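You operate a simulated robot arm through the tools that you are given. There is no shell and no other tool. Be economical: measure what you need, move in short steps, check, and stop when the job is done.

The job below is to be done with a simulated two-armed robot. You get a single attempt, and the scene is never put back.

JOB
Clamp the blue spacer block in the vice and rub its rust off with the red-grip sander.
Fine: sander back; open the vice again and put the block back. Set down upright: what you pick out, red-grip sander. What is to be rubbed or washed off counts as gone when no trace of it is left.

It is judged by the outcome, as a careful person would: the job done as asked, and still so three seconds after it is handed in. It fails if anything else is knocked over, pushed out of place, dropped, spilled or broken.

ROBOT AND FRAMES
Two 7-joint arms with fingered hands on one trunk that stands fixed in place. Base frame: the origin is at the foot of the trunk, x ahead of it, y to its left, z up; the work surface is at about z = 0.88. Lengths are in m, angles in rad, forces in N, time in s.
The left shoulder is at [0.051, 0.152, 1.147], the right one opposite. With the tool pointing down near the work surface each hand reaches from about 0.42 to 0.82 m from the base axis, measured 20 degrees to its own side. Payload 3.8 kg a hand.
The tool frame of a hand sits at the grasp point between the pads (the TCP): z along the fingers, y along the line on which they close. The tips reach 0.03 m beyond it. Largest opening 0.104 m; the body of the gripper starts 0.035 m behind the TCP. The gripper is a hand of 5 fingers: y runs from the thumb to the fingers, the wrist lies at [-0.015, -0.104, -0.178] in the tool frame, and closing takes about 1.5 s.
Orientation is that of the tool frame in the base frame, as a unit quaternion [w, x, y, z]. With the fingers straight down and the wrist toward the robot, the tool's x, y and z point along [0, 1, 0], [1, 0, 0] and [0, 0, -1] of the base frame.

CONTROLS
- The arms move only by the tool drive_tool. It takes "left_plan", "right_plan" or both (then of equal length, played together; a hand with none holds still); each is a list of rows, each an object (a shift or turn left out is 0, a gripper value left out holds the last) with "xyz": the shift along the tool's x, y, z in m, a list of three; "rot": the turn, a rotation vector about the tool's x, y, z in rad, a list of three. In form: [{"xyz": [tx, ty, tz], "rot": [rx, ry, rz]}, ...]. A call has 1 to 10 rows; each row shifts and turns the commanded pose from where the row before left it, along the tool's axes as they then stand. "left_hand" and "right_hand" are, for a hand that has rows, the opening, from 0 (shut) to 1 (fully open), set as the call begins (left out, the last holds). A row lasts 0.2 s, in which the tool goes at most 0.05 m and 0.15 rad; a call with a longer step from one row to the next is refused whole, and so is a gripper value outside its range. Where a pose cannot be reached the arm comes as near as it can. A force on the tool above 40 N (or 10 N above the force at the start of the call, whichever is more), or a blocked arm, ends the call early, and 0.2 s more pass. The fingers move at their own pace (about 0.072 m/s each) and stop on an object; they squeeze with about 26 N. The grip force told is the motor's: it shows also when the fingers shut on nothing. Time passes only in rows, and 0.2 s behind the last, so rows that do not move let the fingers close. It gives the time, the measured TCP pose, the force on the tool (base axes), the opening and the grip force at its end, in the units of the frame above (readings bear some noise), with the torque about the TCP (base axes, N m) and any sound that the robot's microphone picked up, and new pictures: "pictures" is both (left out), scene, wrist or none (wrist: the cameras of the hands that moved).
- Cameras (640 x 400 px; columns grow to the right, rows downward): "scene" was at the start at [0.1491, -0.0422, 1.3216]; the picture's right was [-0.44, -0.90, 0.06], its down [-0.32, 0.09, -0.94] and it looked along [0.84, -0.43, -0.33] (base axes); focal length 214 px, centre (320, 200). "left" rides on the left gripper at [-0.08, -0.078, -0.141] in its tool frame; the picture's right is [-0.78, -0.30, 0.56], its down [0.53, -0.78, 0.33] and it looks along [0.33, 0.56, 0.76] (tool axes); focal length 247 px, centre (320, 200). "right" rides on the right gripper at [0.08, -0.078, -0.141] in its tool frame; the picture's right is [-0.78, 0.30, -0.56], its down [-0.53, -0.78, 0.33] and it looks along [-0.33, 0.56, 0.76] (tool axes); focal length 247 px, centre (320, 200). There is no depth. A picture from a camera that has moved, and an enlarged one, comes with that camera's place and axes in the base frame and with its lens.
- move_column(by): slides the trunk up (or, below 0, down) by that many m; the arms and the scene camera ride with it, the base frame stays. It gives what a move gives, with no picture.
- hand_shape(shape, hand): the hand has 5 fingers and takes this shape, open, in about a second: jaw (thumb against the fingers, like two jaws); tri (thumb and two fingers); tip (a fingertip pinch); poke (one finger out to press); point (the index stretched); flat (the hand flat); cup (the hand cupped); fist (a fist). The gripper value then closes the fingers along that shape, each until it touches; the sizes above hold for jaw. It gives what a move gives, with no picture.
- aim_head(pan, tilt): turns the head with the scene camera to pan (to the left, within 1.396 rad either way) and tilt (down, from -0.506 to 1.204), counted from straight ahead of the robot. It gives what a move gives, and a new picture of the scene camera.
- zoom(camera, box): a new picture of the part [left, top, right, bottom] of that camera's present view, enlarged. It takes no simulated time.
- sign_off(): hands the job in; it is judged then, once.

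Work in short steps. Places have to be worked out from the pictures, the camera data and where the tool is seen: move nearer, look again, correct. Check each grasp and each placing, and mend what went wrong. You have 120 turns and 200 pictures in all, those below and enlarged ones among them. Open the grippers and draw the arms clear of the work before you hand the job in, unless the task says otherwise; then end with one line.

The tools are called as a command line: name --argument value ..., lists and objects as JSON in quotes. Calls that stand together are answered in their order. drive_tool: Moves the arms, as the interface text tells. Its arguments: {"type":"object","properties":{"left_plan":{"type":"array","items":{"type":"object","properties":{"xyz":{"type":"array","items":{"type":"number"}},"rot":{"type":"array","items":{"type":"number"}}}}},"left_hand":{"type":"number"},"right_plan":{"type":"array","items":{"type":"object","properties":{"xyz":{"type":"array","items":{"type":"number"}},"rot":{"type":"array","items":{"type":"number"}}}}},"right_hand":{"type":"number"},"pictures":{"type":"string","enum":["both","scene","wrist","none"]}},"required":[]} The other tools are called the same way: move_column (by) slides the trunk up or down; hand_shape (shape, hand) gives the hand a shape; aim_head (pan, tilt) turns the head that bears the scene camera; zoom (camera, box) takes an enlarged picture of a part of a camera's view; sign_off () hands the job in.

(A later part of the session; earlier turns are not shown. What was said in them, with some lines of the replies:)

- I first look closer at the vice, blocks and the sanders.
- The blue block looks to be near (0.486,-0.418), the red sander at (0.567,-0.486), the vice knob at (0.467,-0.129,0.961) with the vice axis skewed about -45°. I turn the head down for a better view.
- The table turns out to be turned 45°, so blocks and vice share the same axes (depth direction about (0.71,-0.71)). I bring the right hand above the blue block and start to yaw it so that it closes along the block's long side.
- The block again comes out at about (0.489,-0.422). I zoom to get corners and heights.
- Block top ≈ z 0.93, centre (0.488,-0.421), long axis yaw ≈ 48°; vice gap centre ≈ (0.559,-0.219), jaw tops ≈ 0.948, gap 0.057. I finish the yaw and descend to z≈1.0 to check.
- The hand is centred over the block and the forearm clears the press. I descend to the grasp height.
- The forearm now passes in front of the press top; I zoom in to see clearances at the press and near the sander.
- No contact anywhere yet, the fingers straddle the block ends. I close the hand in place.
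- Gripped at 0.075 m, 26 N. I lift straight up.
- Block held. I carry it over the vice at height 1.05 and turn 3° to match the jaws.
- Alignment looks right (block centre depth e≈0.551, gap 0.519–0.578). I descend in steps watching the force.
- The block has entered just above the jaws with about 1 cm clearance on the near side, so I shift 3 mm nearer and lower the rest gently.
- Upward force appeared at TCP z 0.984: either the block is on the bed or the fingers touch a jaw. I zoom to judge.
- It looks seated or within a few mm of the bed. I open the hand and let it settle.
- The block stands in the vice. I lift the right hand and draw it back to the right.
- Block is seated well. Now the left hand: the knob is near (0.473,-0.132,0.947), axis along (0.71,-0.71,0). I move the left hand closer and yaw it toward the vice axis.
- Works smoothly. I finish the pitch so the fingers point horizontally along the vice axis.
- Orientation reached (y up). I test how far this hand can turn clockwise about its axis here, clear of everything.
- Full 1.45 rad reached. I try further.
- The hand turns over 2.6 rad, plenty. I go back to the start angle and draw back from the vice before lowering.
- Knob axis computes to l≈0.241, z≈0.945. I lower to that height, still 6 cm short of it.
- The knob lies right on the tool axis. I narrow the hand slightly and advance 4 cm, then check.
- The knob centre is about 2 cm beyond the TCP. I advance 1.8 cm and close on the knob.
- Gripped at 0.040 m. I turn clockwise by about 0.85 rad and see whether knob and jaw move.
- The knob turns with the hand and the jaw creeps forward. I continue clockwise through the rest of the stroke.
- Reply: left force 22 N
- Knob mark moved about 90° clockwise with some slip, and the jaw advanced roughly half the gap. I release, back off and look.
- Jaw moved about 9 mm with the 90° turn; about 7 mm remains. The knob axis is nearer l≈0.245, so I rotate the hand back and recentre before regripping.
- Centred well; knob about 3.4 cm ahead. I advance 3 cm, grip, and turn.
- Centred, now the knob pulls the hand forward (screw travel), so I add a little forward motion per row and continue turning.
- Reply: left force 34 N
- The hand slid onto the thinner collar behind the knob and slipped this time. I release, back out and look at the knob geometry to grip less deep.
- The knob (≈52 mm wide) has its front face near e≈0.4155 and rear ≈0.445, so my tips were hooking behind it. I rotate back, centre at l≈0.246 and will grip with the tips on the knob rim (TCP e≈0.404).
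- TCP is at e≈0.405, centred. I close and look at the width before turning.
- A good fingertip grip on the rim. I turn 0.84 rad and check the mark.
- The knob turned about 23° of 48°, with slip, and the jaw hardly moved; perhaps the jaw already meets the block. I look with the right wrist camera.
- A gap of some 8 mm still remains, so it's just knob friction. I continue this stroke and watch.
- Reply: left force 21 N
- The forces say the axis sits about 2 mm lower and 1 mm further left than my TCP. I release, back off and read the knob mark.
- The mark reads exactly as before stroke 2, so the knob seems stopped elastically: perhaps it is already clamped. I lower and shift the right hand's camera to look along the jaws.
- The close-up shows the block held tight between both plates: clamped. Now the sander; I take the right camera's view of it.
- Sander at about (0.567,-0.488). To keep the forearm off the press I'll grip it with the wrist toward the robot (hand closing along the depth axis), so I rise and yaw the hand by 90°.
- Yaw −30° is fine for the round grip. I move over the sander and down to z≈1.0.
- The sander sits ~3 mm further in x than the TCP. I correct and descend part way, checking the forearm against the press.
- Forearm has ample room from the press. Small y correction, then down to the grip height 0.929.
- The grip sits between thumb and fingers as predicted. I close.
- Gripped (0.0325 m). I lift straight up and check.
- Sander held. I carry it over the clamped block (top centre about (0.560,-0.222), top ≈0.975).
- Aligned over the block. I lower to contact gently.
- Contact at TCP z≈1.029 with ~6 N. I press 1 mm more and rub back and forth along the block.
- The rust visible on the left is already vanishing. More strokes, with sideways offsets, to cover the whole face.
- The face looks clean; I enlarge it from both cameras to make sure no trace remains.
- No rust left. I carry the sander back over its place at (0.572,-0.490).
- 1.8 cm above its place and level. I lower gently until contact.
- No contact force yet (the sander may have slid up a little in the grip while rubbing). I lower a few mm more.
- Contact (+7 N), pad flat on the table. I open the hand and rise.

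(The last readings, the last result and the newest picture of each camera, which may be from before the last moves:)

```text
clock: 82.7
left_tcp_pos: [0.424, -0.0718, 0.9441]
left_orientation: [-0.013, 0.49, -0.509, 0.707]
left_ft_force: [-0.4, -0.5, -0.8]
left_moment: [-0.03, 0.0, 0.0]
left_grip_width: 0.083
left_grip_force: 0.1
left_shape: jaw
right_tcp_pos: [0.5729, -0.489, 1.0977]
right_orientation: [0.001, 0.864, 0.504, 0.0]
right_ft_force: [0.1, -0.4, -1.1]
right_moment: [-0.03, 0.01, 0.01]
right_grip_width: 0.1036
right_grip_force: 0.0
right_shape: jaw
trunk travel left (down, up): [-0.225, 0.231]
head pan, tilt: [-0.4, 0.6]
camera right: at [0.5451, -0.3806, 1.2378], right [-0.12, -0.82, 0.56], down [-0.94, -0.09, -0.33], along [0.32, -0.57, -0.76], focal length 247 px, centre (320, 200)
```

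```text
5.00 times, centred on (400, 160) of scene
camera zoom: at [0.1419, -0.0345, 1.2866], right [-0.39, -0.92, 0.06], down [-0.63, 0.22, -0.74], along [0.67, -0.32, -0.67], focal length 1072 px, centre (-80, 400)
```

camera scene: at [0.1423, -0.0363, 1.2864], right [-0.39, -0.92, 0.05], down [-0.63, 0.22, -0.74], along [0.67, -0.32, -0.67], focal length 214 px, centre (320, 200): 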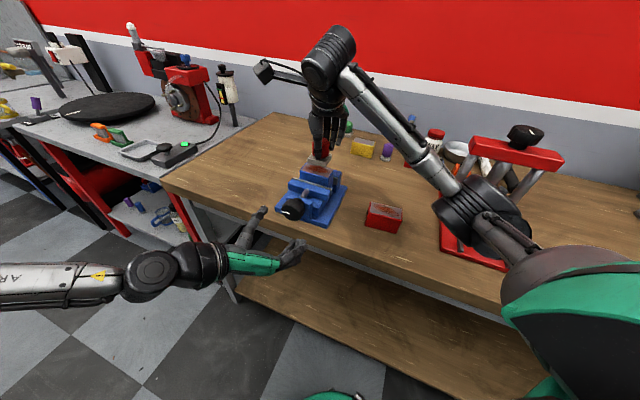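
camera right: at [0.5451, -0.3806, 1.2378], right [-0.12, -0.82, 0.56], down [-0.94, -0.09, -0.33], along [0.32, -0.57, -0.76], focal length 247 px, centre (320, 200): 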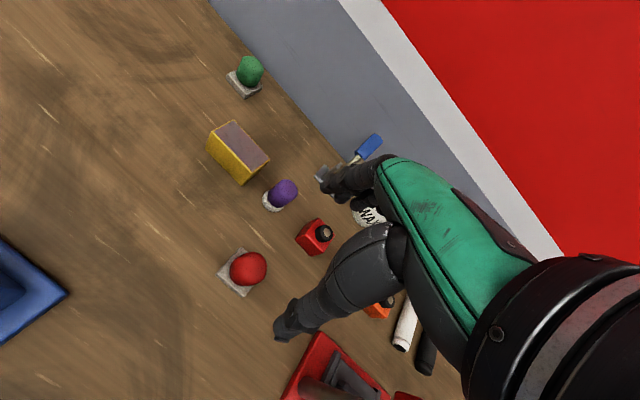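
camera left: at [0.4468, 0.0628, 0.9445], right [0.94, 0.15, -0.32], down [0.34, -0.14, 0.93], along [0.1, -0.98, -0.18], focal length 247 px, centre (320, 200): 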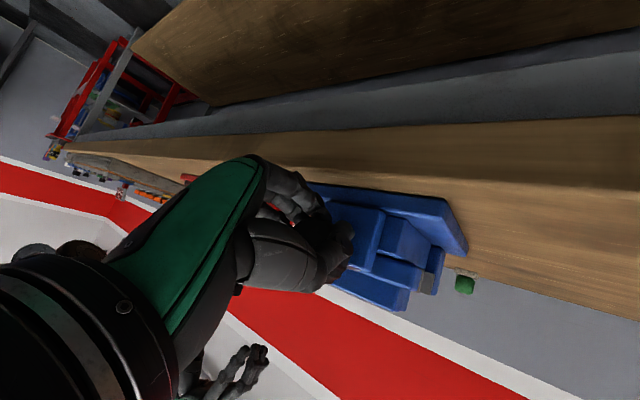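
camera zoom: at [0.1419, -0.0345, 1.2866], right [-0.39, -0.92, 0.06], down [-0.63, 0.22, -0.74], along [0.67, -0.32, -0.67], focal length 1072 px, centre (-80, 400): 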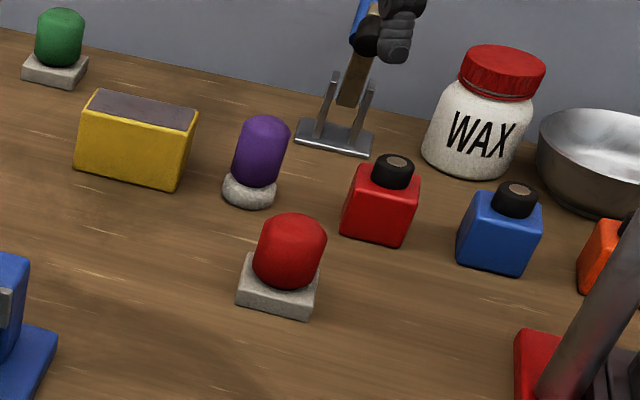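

Sander is back exactly in its spot, upright. Now the left hand (already at the clockwise end) opens the vice: I lower it 2 mm, advance and grip the knob.

drive_tool --left_plan '[{"xyz": [-0.0013, 0.0015, 0.02]}, {"xyz": [0, 0, 0.02]}, {"xyz": [0, 0, 0.02]}, {"xyz": [0, 0, 0.002]}]' --left_hand 0.75 --pictures "wrist"

drive_tool --left_plan '[{}, {}, {}, {}, {}]' --left_hand 0 --pictures "wrist"

```text
clock: 83.7
left_tcp_pos: [0.4668, -0.1162, 0.943]
left_orientation: [-0.013, 0.491, -0.51, 0.706]
left_ft_force: [-0.7, 0.1, -0.5]
left_moment: [-0.02, -0.01, -0.02]
left_grip_width: 0.0783
left_grip_force: 0.1
left_shape: jaw
right_tcp_pos: [0.5732, -0.4903, 1.0969]
right_orientation: [0.0, 0.863, 0.505, 0.0]
right_ft_force: [-0.1, -0.4, 0.2]
right_moment: [-0.04, 0.0, -0.02]
right_grip_width: 0.1038
right_grip_force: 0.2
right_shape: jaw
trunk travel left (down, up): [-0.225, 0.231]
head pan, tilt: [-0.4, 0.6]
camera left: at [0.4469, 0.0615, 0.9452], right [0.94, 0.15, -0.31], down [0.33, -0.14, 0.93], along [0.1, -0.98, -0.18], focal length 247 px, centre (320, 200)
```

left: 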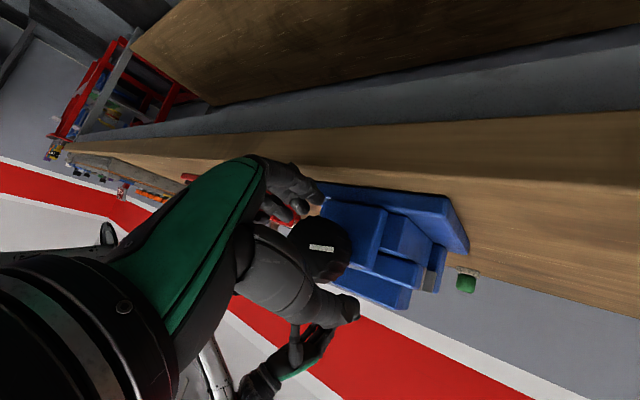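

```text
clock: 84.9
left_tcp_pos: [0.4687, -0.1168, 0.9429]
left_orientation: [-0.012, 0.49, -0.509, 0.707]
left_ft_force: [3.0, 2.2, 1.9]
left_moment: [-0.04, 0.01, 0.02]
left_grip_width: 0.0401
left_grip_force: 26.0
left_shape: jaw
right_tcp_pos: [0.5734, -0.4906, 1.0956]
right_orientation: [0.0, 0.863, 0.505, 0.0]
right_ft_force: [0.0, 0.1, 1.3]
right_moment: [0.05, -0.01, -0.04]
right_grip_width: 0.1038
right_grip_force: 0.0
right_shape: jaw
trunk travel left (down, up): [-0.225, 0.231]
head pan, tilt: [-0.4, 0.6]
camera left: at [0.4474, 0.0619, 0.9454], right [0.94, 0.15, -0.31], down [0.33, -0.14, 0.93], along [0.1, -0.98, -0.18], focal length 247 px, centre (320, 200)
```

left: 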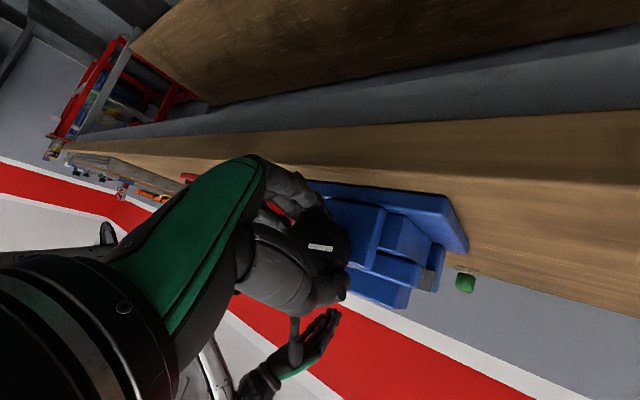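

Gripped with small side forces. I turn counterclockwise.

drive_tool --left_plan '[{"rot": [0, 0, -0.12]}, {"rot": [0, 0, -0.12]}, {"rot": [0, 0, -0.12]}, {"rot": [0, 0, -0.12]}, {"rot": [0, 0, -0.12]}, {"rot": [0, 0, -0.12]}, {"rot": [0, 0, -0.12]}, {"rot": [0, 0, -0.12]}, {"rot": [0, 0, -0.12]}, {"rot": [0, 0, -0.12]}]' --pictures "wrist"

zoom --camera "scene" --box '[260, 150, 350, 230]'

```text
clock: 87.1
left_tcp_pos: [0.4657, -0.1194, 0.9419]
left_orientation: [0.389, 0.693, -0.144, 0.589]
left_ft_force: [-10.1, -7.4, -8.3]
left_moment: [0.27, -0.06, -0.41]
left_grip_width: 0.0398
left_grip_force: 26.0
left_shape: jaw
right_tcp_pos: [0.5717, -0.4909, 1.0961]
right_orientation: [-0.001, 0.863, 0.504, 0.001]
right_ft_force: [-0.7, 0.1, 1.1]
right_moment: [0.02, 0.02, 0.03]
right_grip_width: 0.1032
right_grip_force: 0.1
right_shape: jaw
trunk travel left (down, up): [-0.225, 0.231]
head pan, tilt: [-0.4, 0.6]
camera left: at [0.3969, 0.0114, 0.8395], right [0.38, -0.4, -0.83], down [0.89, 0.41, 0.21], along [0.26, -0.82, 0.51], focal length 247 px, centre (320, 200)
```

left: 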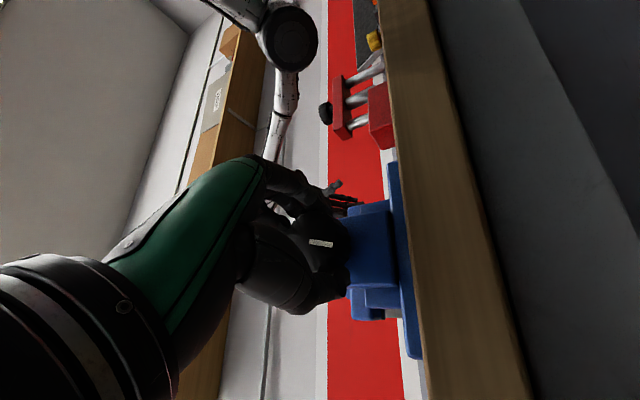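

```text
5.00 times, centred on (305, 190) of scene
camera zoom: at [0.1409, -0.0373, 1.2866], right [-0.39, -0.92, 0.05], down [-0.63, 0.22, -0.74], along [0.67, -0.32, -0.67], focal length 1072 px, centre (395, 250)
```

zoom: 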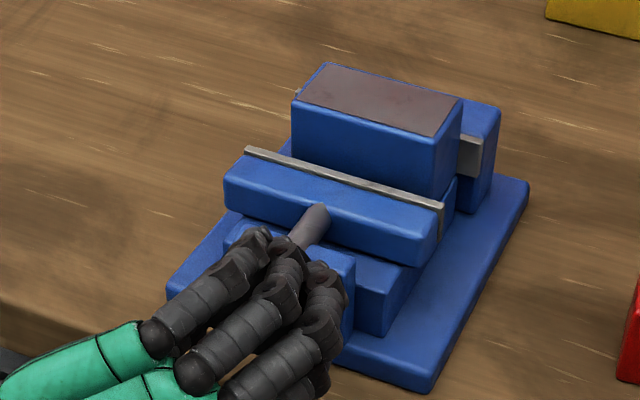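

The jaw opens with no slip. I turn a bit further for full clearance.

drive_tool --left_plan '[{"rot": [0, 0, -0.12]}, {"rot": [0, 0, -0.12]}, {"rot": [0, 0, -0.12]}, {"rot": [0, 0, -0.12]}, {"rot": [0, 0, -0.12]}, {"rot": [0, 0, -0.12]}]' --pictures "none"

zoom --camera "scene" --box '[260, 150, 350, 230]'

```text
clock: 88.5
left_tcp_pos: [0.4623, -0.1222, 0.9408]
left_orientation: [0.57, 0.701, 0.108, 0.415]
left_ft_force: [-20.1, -16.1, -14.7]
left_moment: [0.83, -0.7, -0.8]
left_grip_width: 0.0377
left_grip_force: 26.1
left_shape: jaw
right_tcp_pos: [0.5705, -0.4947, 1.0949]
right_orientation: [-0.001, 0.863, 0.505, 0.002]
right_ft_force: [-0.8, -0.8, -0.2]
right_moment: [-0.01, 0.03, -0.02]
right_grip_width: 0.1038
right_grip_force: 0.1
right_shape: jaw
trunk travel left (down, up): [-0.225, 0.231]
head pan, tilt: [-0.4, 0.6]
```

```text
5.00 times, centred on (305, 190) of scene
camera zoom: at [0.1392, -0.0394, 1.2867], right [-0.39, -0.92, 0.05], down [-0.63, 0.22, -0.74], along [0.67, -0.32, -0.67], focal length 1072 px, centre (395, 250)
```

zoom: 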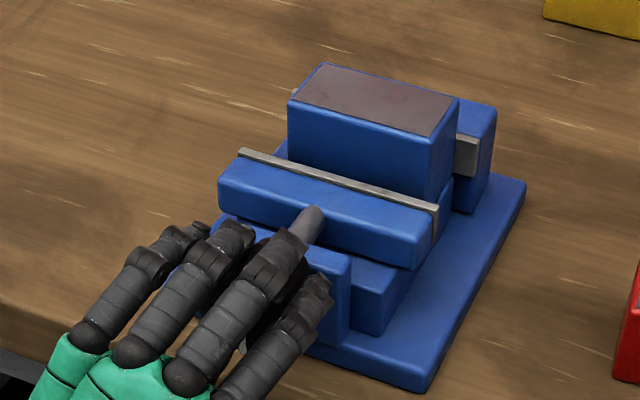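

The torque rise shows the knob is at its open stop. I release and withdraw the left hand.

drive_tool --left_plan '[{}, {}, {}, {"xyz": [0, 0, -0.02]}, {"xyz": [0, 0, -0.03]}, {"xyz": [0, 0, -0.03]}]' --left_hand 0.85 --pictures "none"

zoom --camera "scene" --box '[260, 150, 350, 230]'

```text
clock: 89.9
left_tcp_pos: [0.411, -0.0618, 0.9415]
left_orientation: [0.572, 0.698, 0.11, 0.416]
left_ft_force: [0.0, -0.2, 0.8]
left_moment: [-0.02, -0.01, 0.02]
left_grip_width: 0.0884
left_grip_force: 0.0
left_shape: jaw
right_tcp_pos: [0.5716, -0.4892, 1.0981]
right_orientation: [0.001, 0.863, 0.505, 0.0]
right_ft_force: [0.2, -0.3, 0.1]
right_moment: [0.0, -0.04, 0.01]
right_grip_width: 0.1038
right_grip_force: 0.0
right_shape: jaw
trunk travel left (down, up): [-0.225, 0.231]
head pan, tilt: [-0.4, 0.6]
```

```text
5.00 times, centred on (305, 190) of scene
camera zoom: at [0.1413, -0.0349, 1.2867], right [-0.39, -0.92, 0.06], down [-0.63, 0.22, -0.74], along [0.67, -0.32, -0.67], focal length 1072 px, centre (395, 250)
```

zoom: 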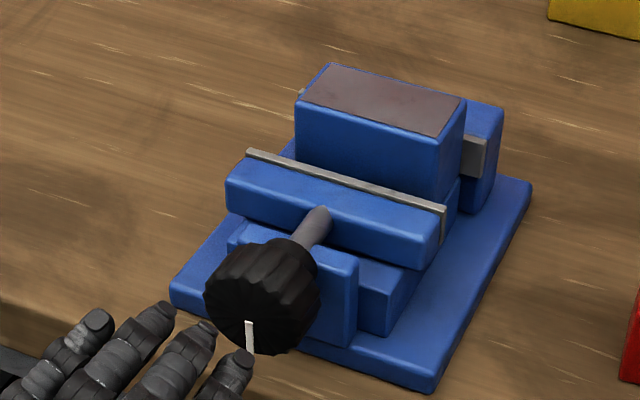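

The vice is fully open again, mark at its original place. I move the right hand back over the block and yaw it to the jaw direction.

drive_tool --right_plan '[{"xyz": [0.0377, -0.0237, 0]}, {"xyz": [0.0377, -0.0237, 0]}, {"xyz": [0.0377, -0.0237, 0]}, {"xyz": [0.0377, -0.0237, 0]}, {"xyz": [0.0377, -0.0237, 0]}, {"xyz": [0.0377, -0.0237, 0]}, {"rot": [0, 0, -0.145]}, {"rot": [0, 0, -0.145]}, {"rot": [0, 0, -0.145]}]' --pictures "none"

drive_tool --right_plan '[{"rot": [0, 0, -0.145]}, {"rot": [0, 0, -0.145]}, {"rot": [0, 0, -0.145]}, {"rot": [0, 0, -0.145]}, {"rot": [0, 0, -0.145]}, {"rot": [0, 0, -0.144]}, {"xyz": [0, 0, 0.04]}]' --pictures "both"

zoom --camera "right" --box '[180, 120, 420, 320]'

```text
clock: 91.9
left_tcp_pos: [0.4112, -0.0618, 0.9421]
left_orientation: [0.571, 0.699, 0.111, 0.416]
left_ft_force: [-0.5, -0.2, 0.2]
left_moment: [-0.02, 0.01, 0.02]
left_grip_width: 0.0882
left_grip_force: 0.0
left_shape: jaw
right_tcp_pos: [0.5591, -0.2213, 1.0955]
right_orientation: [0.0, 0.734, 0.679, 0.0]
right_ft_force: [0.6, 0.1, -0.4]
right_moment: [0.02, 0.02, 0.02]
right_grip_width: 0.1036
right_grip_force: 0.1
right_shape: jaw
trunk travel left (down, up): [-0.225, 0.231]
head pan, tilt: [-0.4, 0.6]
```

```text
clock: 93.5
left_tcp_pos: [0.4115, -0.0625, 0.9409]
left_orientation: [0.571, 0.699, 0.11, 0.416]
left_ft_force: [-1.4, 0.0, -0.9]
left_moment: [0.02, 0.02, 0.02]
left_grip_width: 0.0883
left_grip_force: 0.0
left_shape: jaw
right_tcp_pos: [0.559, -0.222, 1.0561]
right_orientation: [0.0, 0.379, 0.925, 0.0]
right_ft_force: [-0.8, 0.0, 0.7]
right_moment: [0.02, 0.02, -0.03]
right_grip_width: 0.1039
right_grip_force: 0.0
right_shape: jaw
trunk travel left (down, up): [-0.225, 0.231]
head pan, tilt: [-0.4, 0.6]
camera scene: at [0.1421, -0.0361, 1.2864], right [-0.39, -0.92, 0.05], down [-0.63, 0.22, -0.74], along [0.67, -0.32, -0.67], focal length 214 px, centre (320, 200)
camera right: at [0.4476, -0.2209, 1.1961], right [0.76, -0.33, 0.56], down [-0.16, -0.93, -0.33], along [0.63, 0.16, -0.76], focal length 247 px, centre (320, 200)
```

scene: 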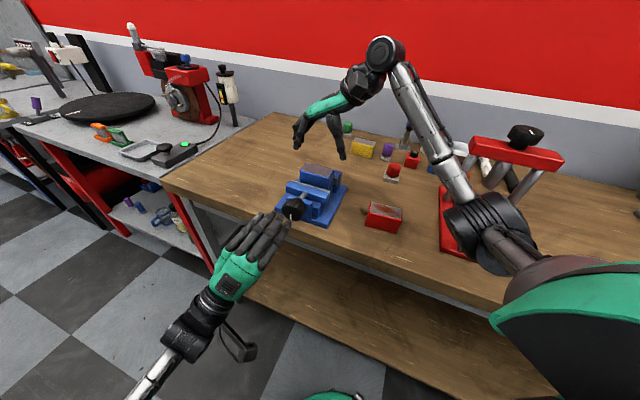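
right: 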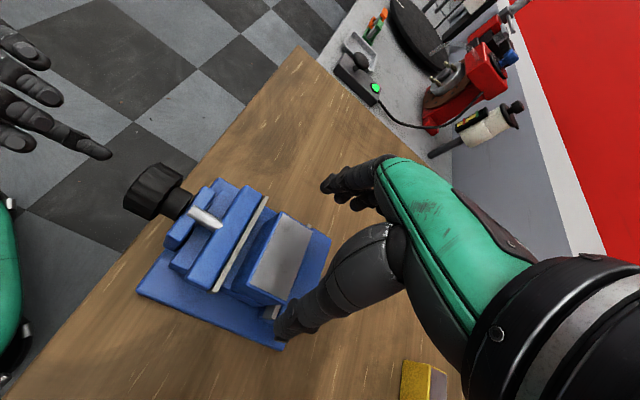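

```text
2.00 times, centred on (300, 220) of right
camera zoom: at [0.4476, -0.2209, 1.1961], right [0.76, -0.33, 0.56], down [-0.16, -0.93, -0.33], along [0.63, 0.16, -0.76], focal length 494 px, centre (360, 160)
```

zoom: 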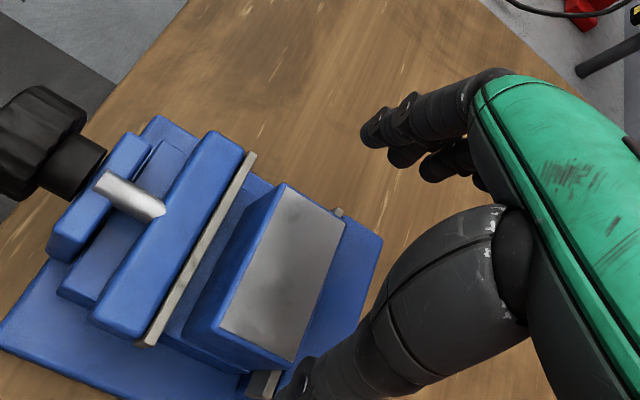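

Block centre is about 2 mm further in depth and left than the TCP; I correct and descend to z≈0.983 (tips just above jaw tops).

drive_tool --right_plan '[{"xyz": [-0.002, 0.002, 0.025]}, {"xyz": [0, 0, 0.025]}, {"xyz": [0, 0, 0.015]}, {"xyz": [0, 0, 0.008]}]' --pictures "wrist"

zoom --camera "scene" --box '[260, 120, 370, 210]'

```text
clock: 94.5
left_tcp_pos: [0.4113, -0.0624, 0.9411]
left_orientation: [0.571, 0.699, 0.11, 0.417]
left_ft_force: [-0.5, 0.1, 0.0]
left_moment: [0.01, -0.02, 0.0]
left_grip_width: 0.0881
left_grip_force: 0.1
left_shape: jaw
right_tcp_pos: [0.5627, -0.2213, 0.9817]
right_orientation: [0.0, 0.381, 0.925, 0.0]
right_ft_force: [-0.3, 0.3, 0.1]
right_moment: [0.03, 0.02, 0.02]
right_grip_width: 0.1037
right_grip_force: 0.1
right_shape: jaw
trunk travel left (down, up): [-0.225, 0.231]
head pan, tilt: [-0.4, 0.6]
camera right: at [0.4507, -0.2192, 1.123], right [0.76, -0.33, 0.56], down [-0.17, -0.93, -0.33], along [0.63, 0.16, -0.76], focal length 247 px, centre (320, 200)
```

right: 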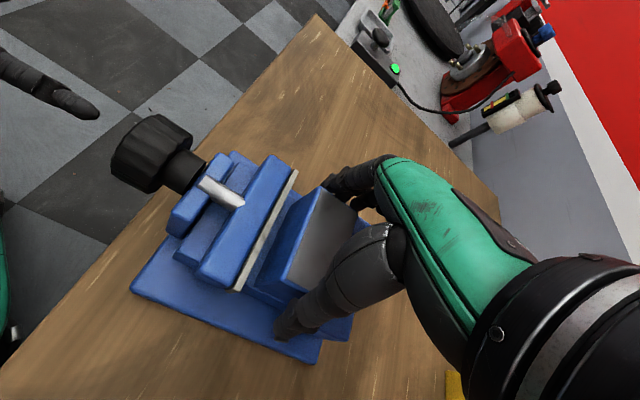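

```text
4.44 times, centred on (315, 165) of scene
camera zoom: at [0.142, -0.0355, 1.2865], right [-0.39, -0.92, 0.05], down [-0.63, 0.22, -0.74], along [0.67, -0.32, -0.67], focal length 953 px, centre (342, 356)
```

zoom: 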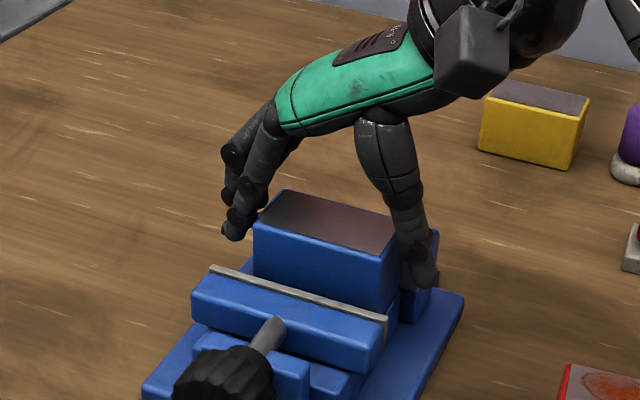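

Well placed over the ends. I close.

drive_tool --right_hand 0 --right_plan '[{}, {}, {}, {}, {}, {}]' --pictures "none"

drive_tool --right_plan '[{"xyz": [0, 0, -0.005]}, {"xyz": [0, 0, -0.01]}, {"xyz": [0, 0, -0.02]}, {"xyz": [0, 0, -0.03]}, {"xyz": [0, 0, -0.03]}]' --pictures "both"

zoom --camera "right" --box '[180, 120, 420, 320]'

```text
clock: 95.9
left_tcp_pos: [0.4106, -0.0623, 0.942]
left_orientation: [0.571, 0.699, 0.109, 0.416]
left_ft_force: [-1.5, -0.7, -0.9]
left_moment: [0.07, 0.0, 0.0]
left_grip_width: 0.0883
left_grip_force: 0.0
left_shape: jaw
right_tcp_pos: [0.562, -0.2218, 0.9816]
right_orientation: [0.0, 0.381, 0.925, 0.0]
right_ft_force: [-1.4, -1.0, -0.5]
right_moment: [-0.03, 0.04, 0.02]
right_grip_width: 0.0749
right_grip_force: 26.0
right_shape: jaw
trunk travel left (down, up): [-0.225, 0.231]
head pan, tilt: [-0.4, 0.6]
```

```text
clock: 97.1
left_tcp_pos: [0.4108, -0.0618, 0.9405]
left_orientation: [0.572, 0.699, 0.111, 0.415]
left_ft_force: [0.6, 1.0, -0.3]
left_moment: [-0.02, -0.02, 0.0]
left_grip_width: 0.0883
left_grip_force: 0.0
left_shape: jaw
right_tcp_pos: [0.5625, -0.2202, 1.0773]
right_orientation: [0.0, 0.38, 0.925, -0.001]
right_ft_force: [0.2, 0.3, -4.6]
right_moment: [-0.03, -0.01, 0.0]
right_grip_width: 0.0749
right_grip_force: 25.9
right_shape: jaw
trunk travel left (down, up): [-0.225, 0.231]
head pan, tilt: [-0.4, 0.6]
camera scene: at [0.1423, -0.0352, 1.2865], right [-0.39, -0.92, 0.06], down [-0.63, 0.22, -0.74], along [0.67, -0.32, -0.67], focal length 214 px, centre (320, 200)
camera right: at [0.4504, -0.2194, 1.2185], right [0.76, -0.33, 0.56], down [-0.17, -0.93, -0.33], along [0.63, 0.16, -0.76], focal length 247 px, centre (320, 200)
```

scene: 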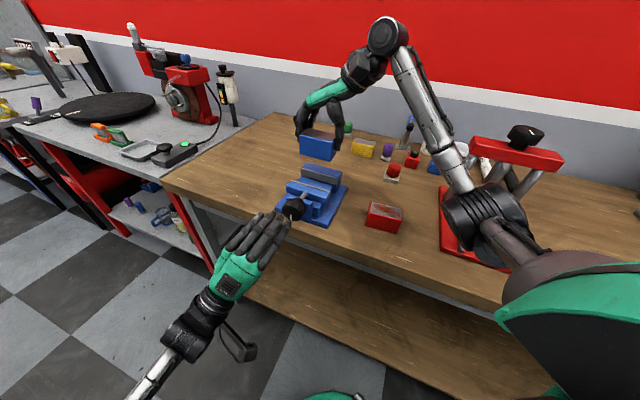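
right: 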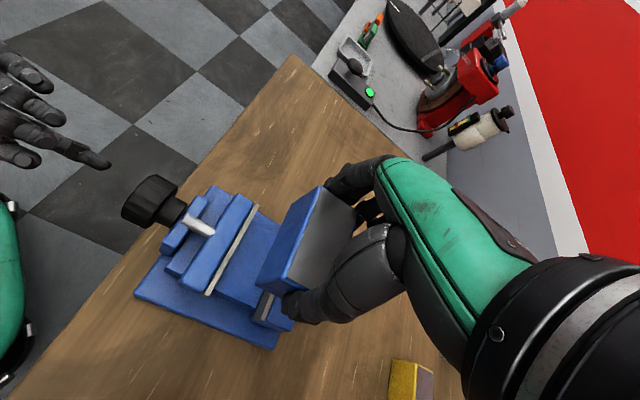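

```text
2.00 times, centred on (300, 220) of right
camera zoom: at [0.4504, -0.2194, 1.2185], right [0.76, -0.33, 0.56], down [-0.17, -0.93, -0.33], along [0.63, 0.16, -0.76], focal length 494 px, centre (360, 160)
```

zoom: 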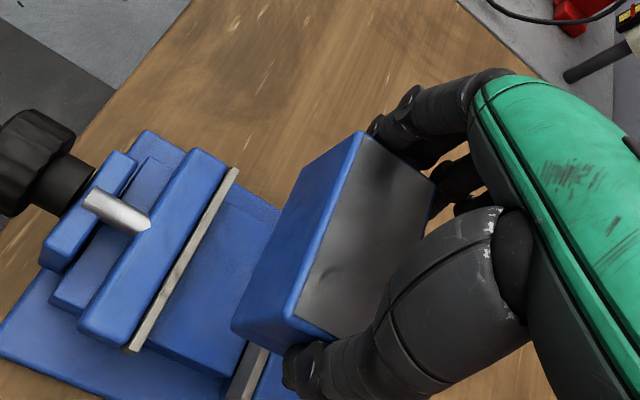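

Block held as before. I carry it back over its original spot (0.487,-0.421), restoring the 48° yaw.

drive_tool --right_plan '[{"xyz": [-0.01425, -0.0325, 0]}, {"xyz": [-0.01425, -0.0325, 0]}, {"xyz": [-0.01425, -0.0325, 0]}, {"xyz": [-0.01425, -0.0325, 0]}, {"xyz": [-0.01425, -0.0325, 0]}, {"xyz": [-0.01425, -0.0325, 0], "rot": [0, 0, -0.048]}, {"xyz": [0, 0, 0.04]}, {"xyz": [0, 0, 0.04]}, {"xyz": [0, 0, 0.03]}]' --pictures "both"

zoom --camera "scene" --box '[340, 120, 460, 240]'

```text
clock: 99.1
left_tcp_pos: [0.4112, -0.0625, 0.9416]
left_orientation: [0.571, 0.699, 0.11, 0.416]
left_ft_force: [-0.4, -0.7, -0.3]
left_moment: [0.0, 0.02, 0.03]
left_grip_width: 0.0882
left_grip_force: 0.0
left_shape: jaw
right_tcp_pos: [0.4843, -0.4186, 0.9672]
right_orientation: [0.001, 0.357, 0.934, 0.0]
right_ft_force: [-0.7, -0.3, -5.0]
right_moment: [-0.03, 0.02, 0.03]
right_grip_width: 0.0751
right_grip_force: 26.1
right_shape: jaw
trunk travel left (down, up): [-0.225, 0.231]
head pan, tilt: [-0.4, 0.6]
camera scene: at [0.1425, -0.0362, 1.2864], right [-0.39, -0.92, 0.05], down [-0.63, 0.22, -0.74], along [0.67, -0.32, -0.67], focal length 214 px, centre (320, 200)
camera right: at [0.3734, -0.423, 1.1072], right [0.78, -0.3, 0.56], down [-0.12, -0.94, -0.33], along [0.62, 0.19, -0.76], focal length 247 px, centre (320, 200)
```

scene: 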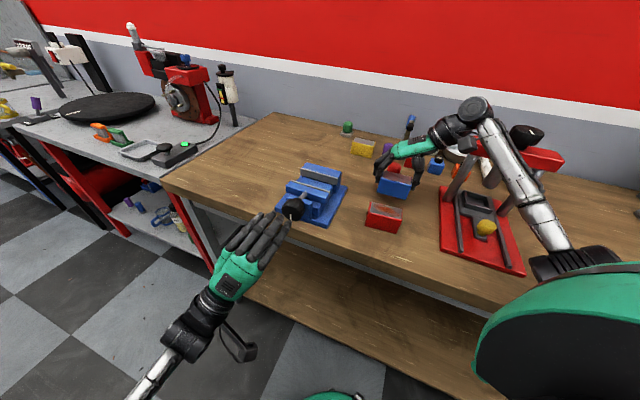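
right: 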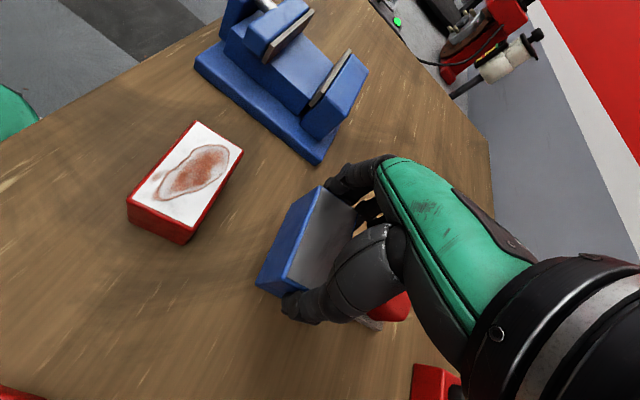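

```text
3.33 times, centred on (400, 180) of scene
camera zoom: at [0.1425, -0.0362, 1.2864], right [-0.39, -0.92, 0.05], down [-0.63, 0.22, -0.74], along [0.67, -0.32, -0.67], focal length 715 px, centre (53, 267)
```

zoom: 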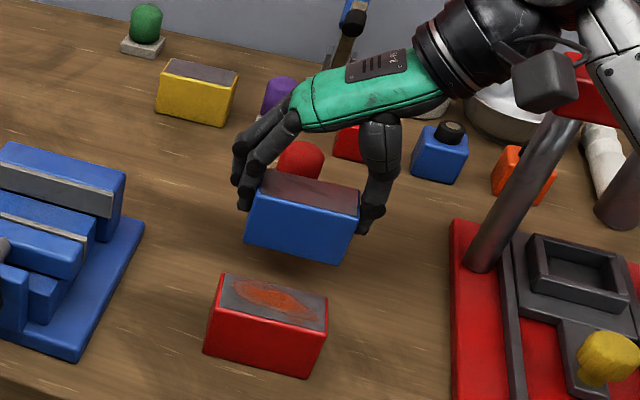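

2–3 mm forward correction, then lower to the table slowly.

drive_tool --right_plan '[{"xyz": [-0.002, 0.0003, 0.012]}, {"xyz": [0, 0, 0.01]}, {"xyz": [0, 0, 0.006]}, {"xyz": [0, 0, 0.003]}]' --pictures "none"

```text
clock: 100.1
left_tcp_pos: [0.4106, -0.064, 0.9408]
left_orientation: [0.571, 0.699, 0.11, 0.416]
left_ft_force: [-0.3, -0.2, 0.1]
left_moment: [-0.01, 0.02, -0.03]
left_grip_width: 0.0886
left_grip_force: 0.2
left_shape: jaw
right_tcp_pos: [0.4873, -0.4205, 0.9364]
right_orientation: [0.0, 0.357, 0.934, 0.0]
right_ft_force: [1.0, 0.1, -4.4]
right_moment: [0.0, -0.02, -0.02]
right_grip_width: 0.0748
right_grip_force: 26.2
right_shape: jaw
trunk travel left (down, up): [-0.225, 0.231]
head pan, tilt: [-0.4, 0.6]
```

Still hanging freely at z 0.936; I lower by small steps until touching.

drive_tool --right_plan '[{"xyz": [0, 0, 0.001]}, {"xyz": [0, 0, 0.001]}]' --pictures "none"

drive_tool --right_plan '[{"xyz": [0, 0, 0.0008]}]' --pictures "none"

zoom --camera "scene" --box '[360, 140, 440, 220]'

```text
clock: 100.7
left_tcp_pos: [0.4109, -0.063, 0.9414]
left_orientation: [0.571, 0.699, 0.109, 0.416]
left_ft_force: [-1.2, -0.7, 0.1]
left_moment: [0.0, 0.02, -0.01]
left_grip_width: 0.0884
left_grip_force: 0.1
left_shape: jaw
right_tcp_pos: [0.4879, -0.4222, 0.9352]
right_orientation: [-0.001, 0.357, 0.934, 0.0]
right_ft_force: [-0.4, -0.1, -5.4]
right_moment: [0.0, -0.02, -0.03]
right_grip_width: 0.0748
right_grip_force: 25.8
right_shape: jaw
trunk travel left (down, up): [-0.225, 0.231]
head pan, tilt: [-0.4, 0.6]
```

```text
clock: 101.1
left_tcp_pos: [0.4108, -0.0623, 0.9414]
left_orientation: [0.571, 0.699, 0.109, 0.415]
left_ft_force: [0.0, 0.3, -0.4]
left_moment: [0.0, 0.02, 0.02]
left_grip_width: 0.088
left_grip_force: 0.0
left_shape: jaw
right_tcp_pos: [0.4877, -0.4224, 0.9346]
right_orientation: [0.0, 0.357, 0.934, 0.0]
right_ft_force: [0.4, 0.0, -4.6]
right_moment: [0.0, -0.05, 0.02]
right_grip_width: 0.0748
right_grip_force: 26.1
right_shape: jaw
trunk travel left (down, up): [-0.225, 0.231]
head pan, tilt: [-0.4, 0.6]
```

```text
5.00 times, centred on (400, 180) of scene
camera zoom: at [0.1424, -0.0359, 1.2865], right [-0.39, -0.92, 0.05], down [-0.63, 0.22, -0.74], along [0.67, -0.32, -0.67], focal length 1072 px, centre (-80, 300)
```

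zoom: 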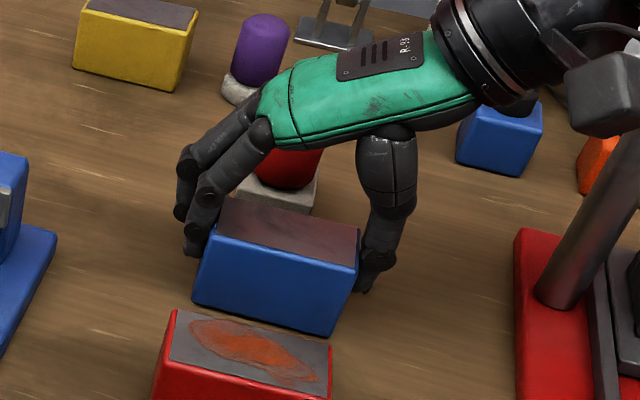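

Very close to the table; lower another couple of mm, watching the force.

drive_tool --right_plan '[{"xyz": [0, 0, 0.001]}, {"xyz": [0, 0, 0.001]}]' --pictures "none"

```text
clock: 101.7
left_tcp_pos: [0.4101, -0.0622, 0.9413]
left_orientation: [0.571, 0.699, 0.11, 0.416]
left_ft_force: [0.0, -0.1, -0.2]
left_moment: [-0.04, -0.01, 0.02]
left_grip_width: 0.0884
left_grip_force: 0.2
left_shape: jaw
right_tcp_pos: [0.4878, -0.4224, 0.9319]
right_orientation: [0.001, 0.357, 0.934, 0.001]
right_ft_force: [0.3, -0.2, -1.6]
right_moment: [-0.02, 0.03, -0.02]
right_grip_width: 0.075
right_grip_force: 25.6
right_shape: jaw
trunk travel left (down, up): [-0.225, 0.231]
head pan, tilt: [-0.4, 0.6]
```

Force eases from −4.6 to −1.6 N: touching. I open and rise.

drive_tool --right_hand 1 --right_plan '[{"xyz": [0, 0, 0.0005]}, {}, {}, {}, {}, {"xyz": [0, 0, -0.02]}, {"xyz": [0, 0, -0.03]}, {"xyz": [0, 0, -0.04]}, {"xyz": [0, 0, -0.05]}, {"xyz": [0, 0, -0.05]}]' --pictures "both"

zoom --camera "right" --box '[110, 150, 350, 360]'

```text
clock: 103.9
left_tcp_pos: [0.4109, -0.0618, 0.9428]
left_orientation: [0.572, 0.699, 0.109, 0.415]
left_ft_force: [0.4, 0.0, -0.8]
left_moment: [0.04, -0.03, 0.01]
left_grip_width: 0.0883
left_grip_force: 0.0
left_shape: jaw
right_tcp_pos: [0.4861, -0.4208, 1.1204]
right_orientation: [-0.001, 0.357, 0.934, -0.001]
right_ft_force: [1.3, 0.2, -0.3]
right_moment: [0.0, -0.01, 0.05]
right_grip_width: 0.1038
right_grip_force: 0.0
right_shape: jaw
trunk travel left (down, up): [-0.225, 0.231]
head pan, tilt: [-0.4, 0.6]
camera scene: at [0.1417, -0.0348, 1.2866], right [-0.39, -0.92, 0.06], down [-0.63, 0.22, -0.74], along [0.67, -0.32, -0.67], focal length 214 px, centre (320, 200)
camera right: at [0.3749, -0.4258, 1.2614], right [0.78, -0.3, 0.56], down [-0.12, -0.94, -0.33], along [0.62, 0.19, -0.76], focal length 247 px, centre (320, 200)
```

scene: 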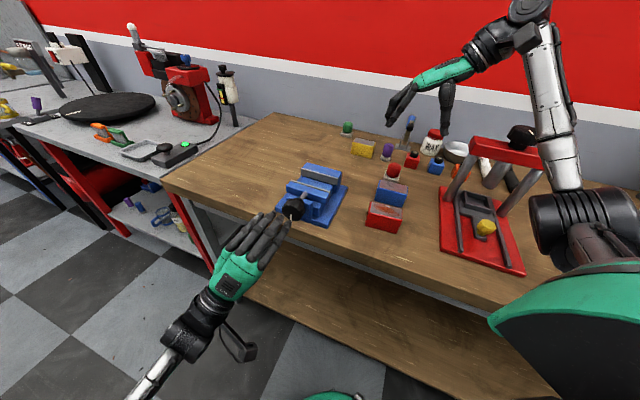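
right: 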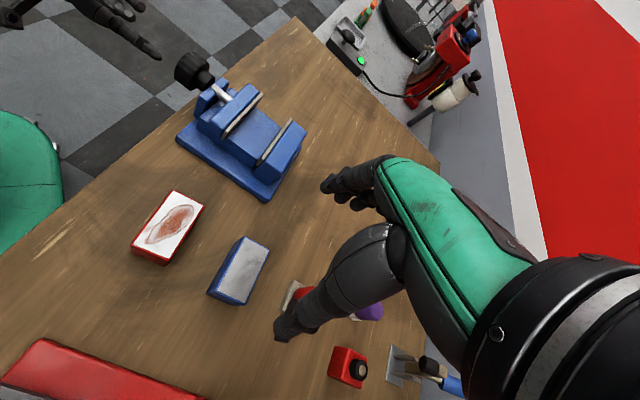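

```text
1.90 times, centred on (230, 255) of right
camera zoom: at [0.3749, -0.4258, 1.2614], right [0.78, -0.3, 0.56], down [-0.12, -0.94, -0.33], along [0.62, 0.19, -0.76], focal length 470 px, centre (491, 95)
```

zoom: 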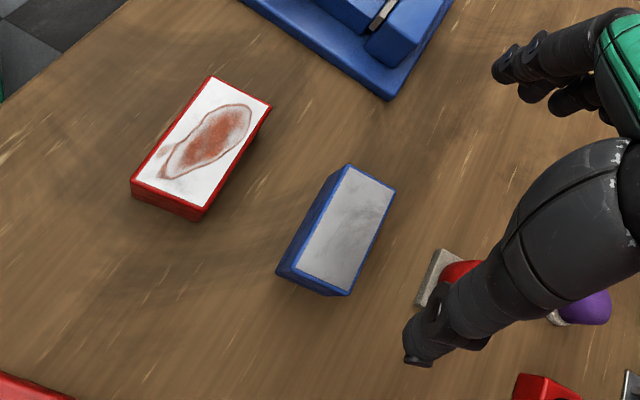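

Block stands back in place and clean. I withdraw both arms upward and back, then compare with the initial view.

drive_tool --left_plan '[{"xyz": [0, 0, -0.03]}, {"xyz": [0.02, 0.034, 0]}, {"xyz": [0.02, 0.034, 0]}, {"xyz": [0.02, 0.034, 0]}, {"xyz": [0.02, 0.034, 0]}]' --right_plan '[{"xyz": [0, 0, -0.04]}, {"xyz": [0, 0, -0.04]}, {"xyz": [0.02, -0.03, -0.02]}, {"xyz": [0.02, -0.03, -0.01]}, {"xyz": [0.02, -0.03, 0]}]' --left_hand 1 --right_hand 1 --pictures "none"

aim_head --pan -0.457 --tilt 0.211

zoom --camera "scene" --box '[240, 200, 480, 350]'

```text
clock: 105.1
left_tcp_pos: [0.3955, -0.0339, 1.1018]
left_orientation: [0.571, 0.699, 0.11, 0.416]
left_ft_force: [0.0, -0.7, 0.4]
left_moment: [0.03, -0.01, 0.01]
left_grip_width: 0.1037
left_grip_force: 0.1
left_shape: jaw
right_tcp_pos: [0.3812, -0.4504, 1.2281]
right_orientation: [0.0, 0.358, 0.934, 0.0]
right_ft_force: [0.7, -0.2, 0.8]
right_moment: [0.04, -0.04, -0.01]
right_grip_width: 0.104
right_grip_force: 0.0
right_shape: jaw
trunk travel left (down, up): [-0.225, 0.231]
head pan, tilt: [-0.4, 0.6]
```

```text
clock: 105.9
left_tcp_pos: [0.3957, -0.0342, 1.0994]
left_orientation: [0.571, 0.699, 0.11, 0.416]
left_ft_force: [-0.1, 0.5, -0.1]
left_moment: [-0.03, -0.03, 0.0]
left_grip_width: 0.1039
left_grip_force: 0.0
left_shape: jaw
right_tcp_pos: [0.3811, -0.4494, 1.2305]
right_orientation: [0.0, 0.357, 0.934, 0.0]
right_ft_force: [0.3, 0.3, -0.5]
right_moment: [0.01, 0.01, 0.0]
right_grip_width: 0.1036
right_grip_force: 0.0
right_shape: jaw
trunk travel left (down, up): [-0.225, 0.231]
head pan, tilt: [-0.457, 0.211]
camera scene: at [0.1493, -0.0422, 1.3216], right [-0.44, -0.9, 0.06], down [-0.32, 0.09, -0.94], along [0.84, -0.43, -0.33], focal length 214 px, centre (320, 200)
```

scene: 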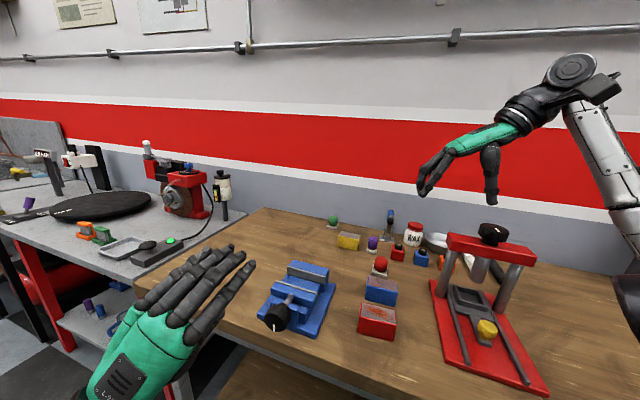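

```text
2.67 times, centred on (360, 275) of scene
camera zoom: at [0.1493, -0.0422, 1.3216], right [-0.44, -0.9, 0.06], down [-0.32, 0.09, -0.94], along [0.84, -0.43, -0.33], focal length 572 px, centre (213, 0)
```

zoom: 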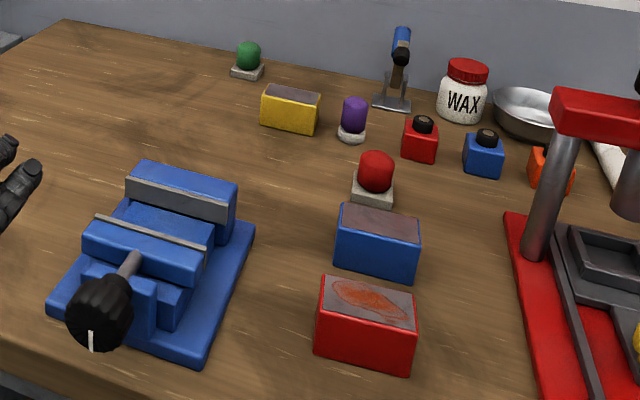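

Everything matches the first picture to within a couple of millimetres: block clean and back, sander upright in its place, vice open, hands open and clear. I hand it in.

sign_off

```text
The job is handed in.
```

The rust is off the blue spacer block with no trace left, and the block is back in its place. The red-grip sander is upright in its original spot, the vice is open again, and both hands are open and clear.
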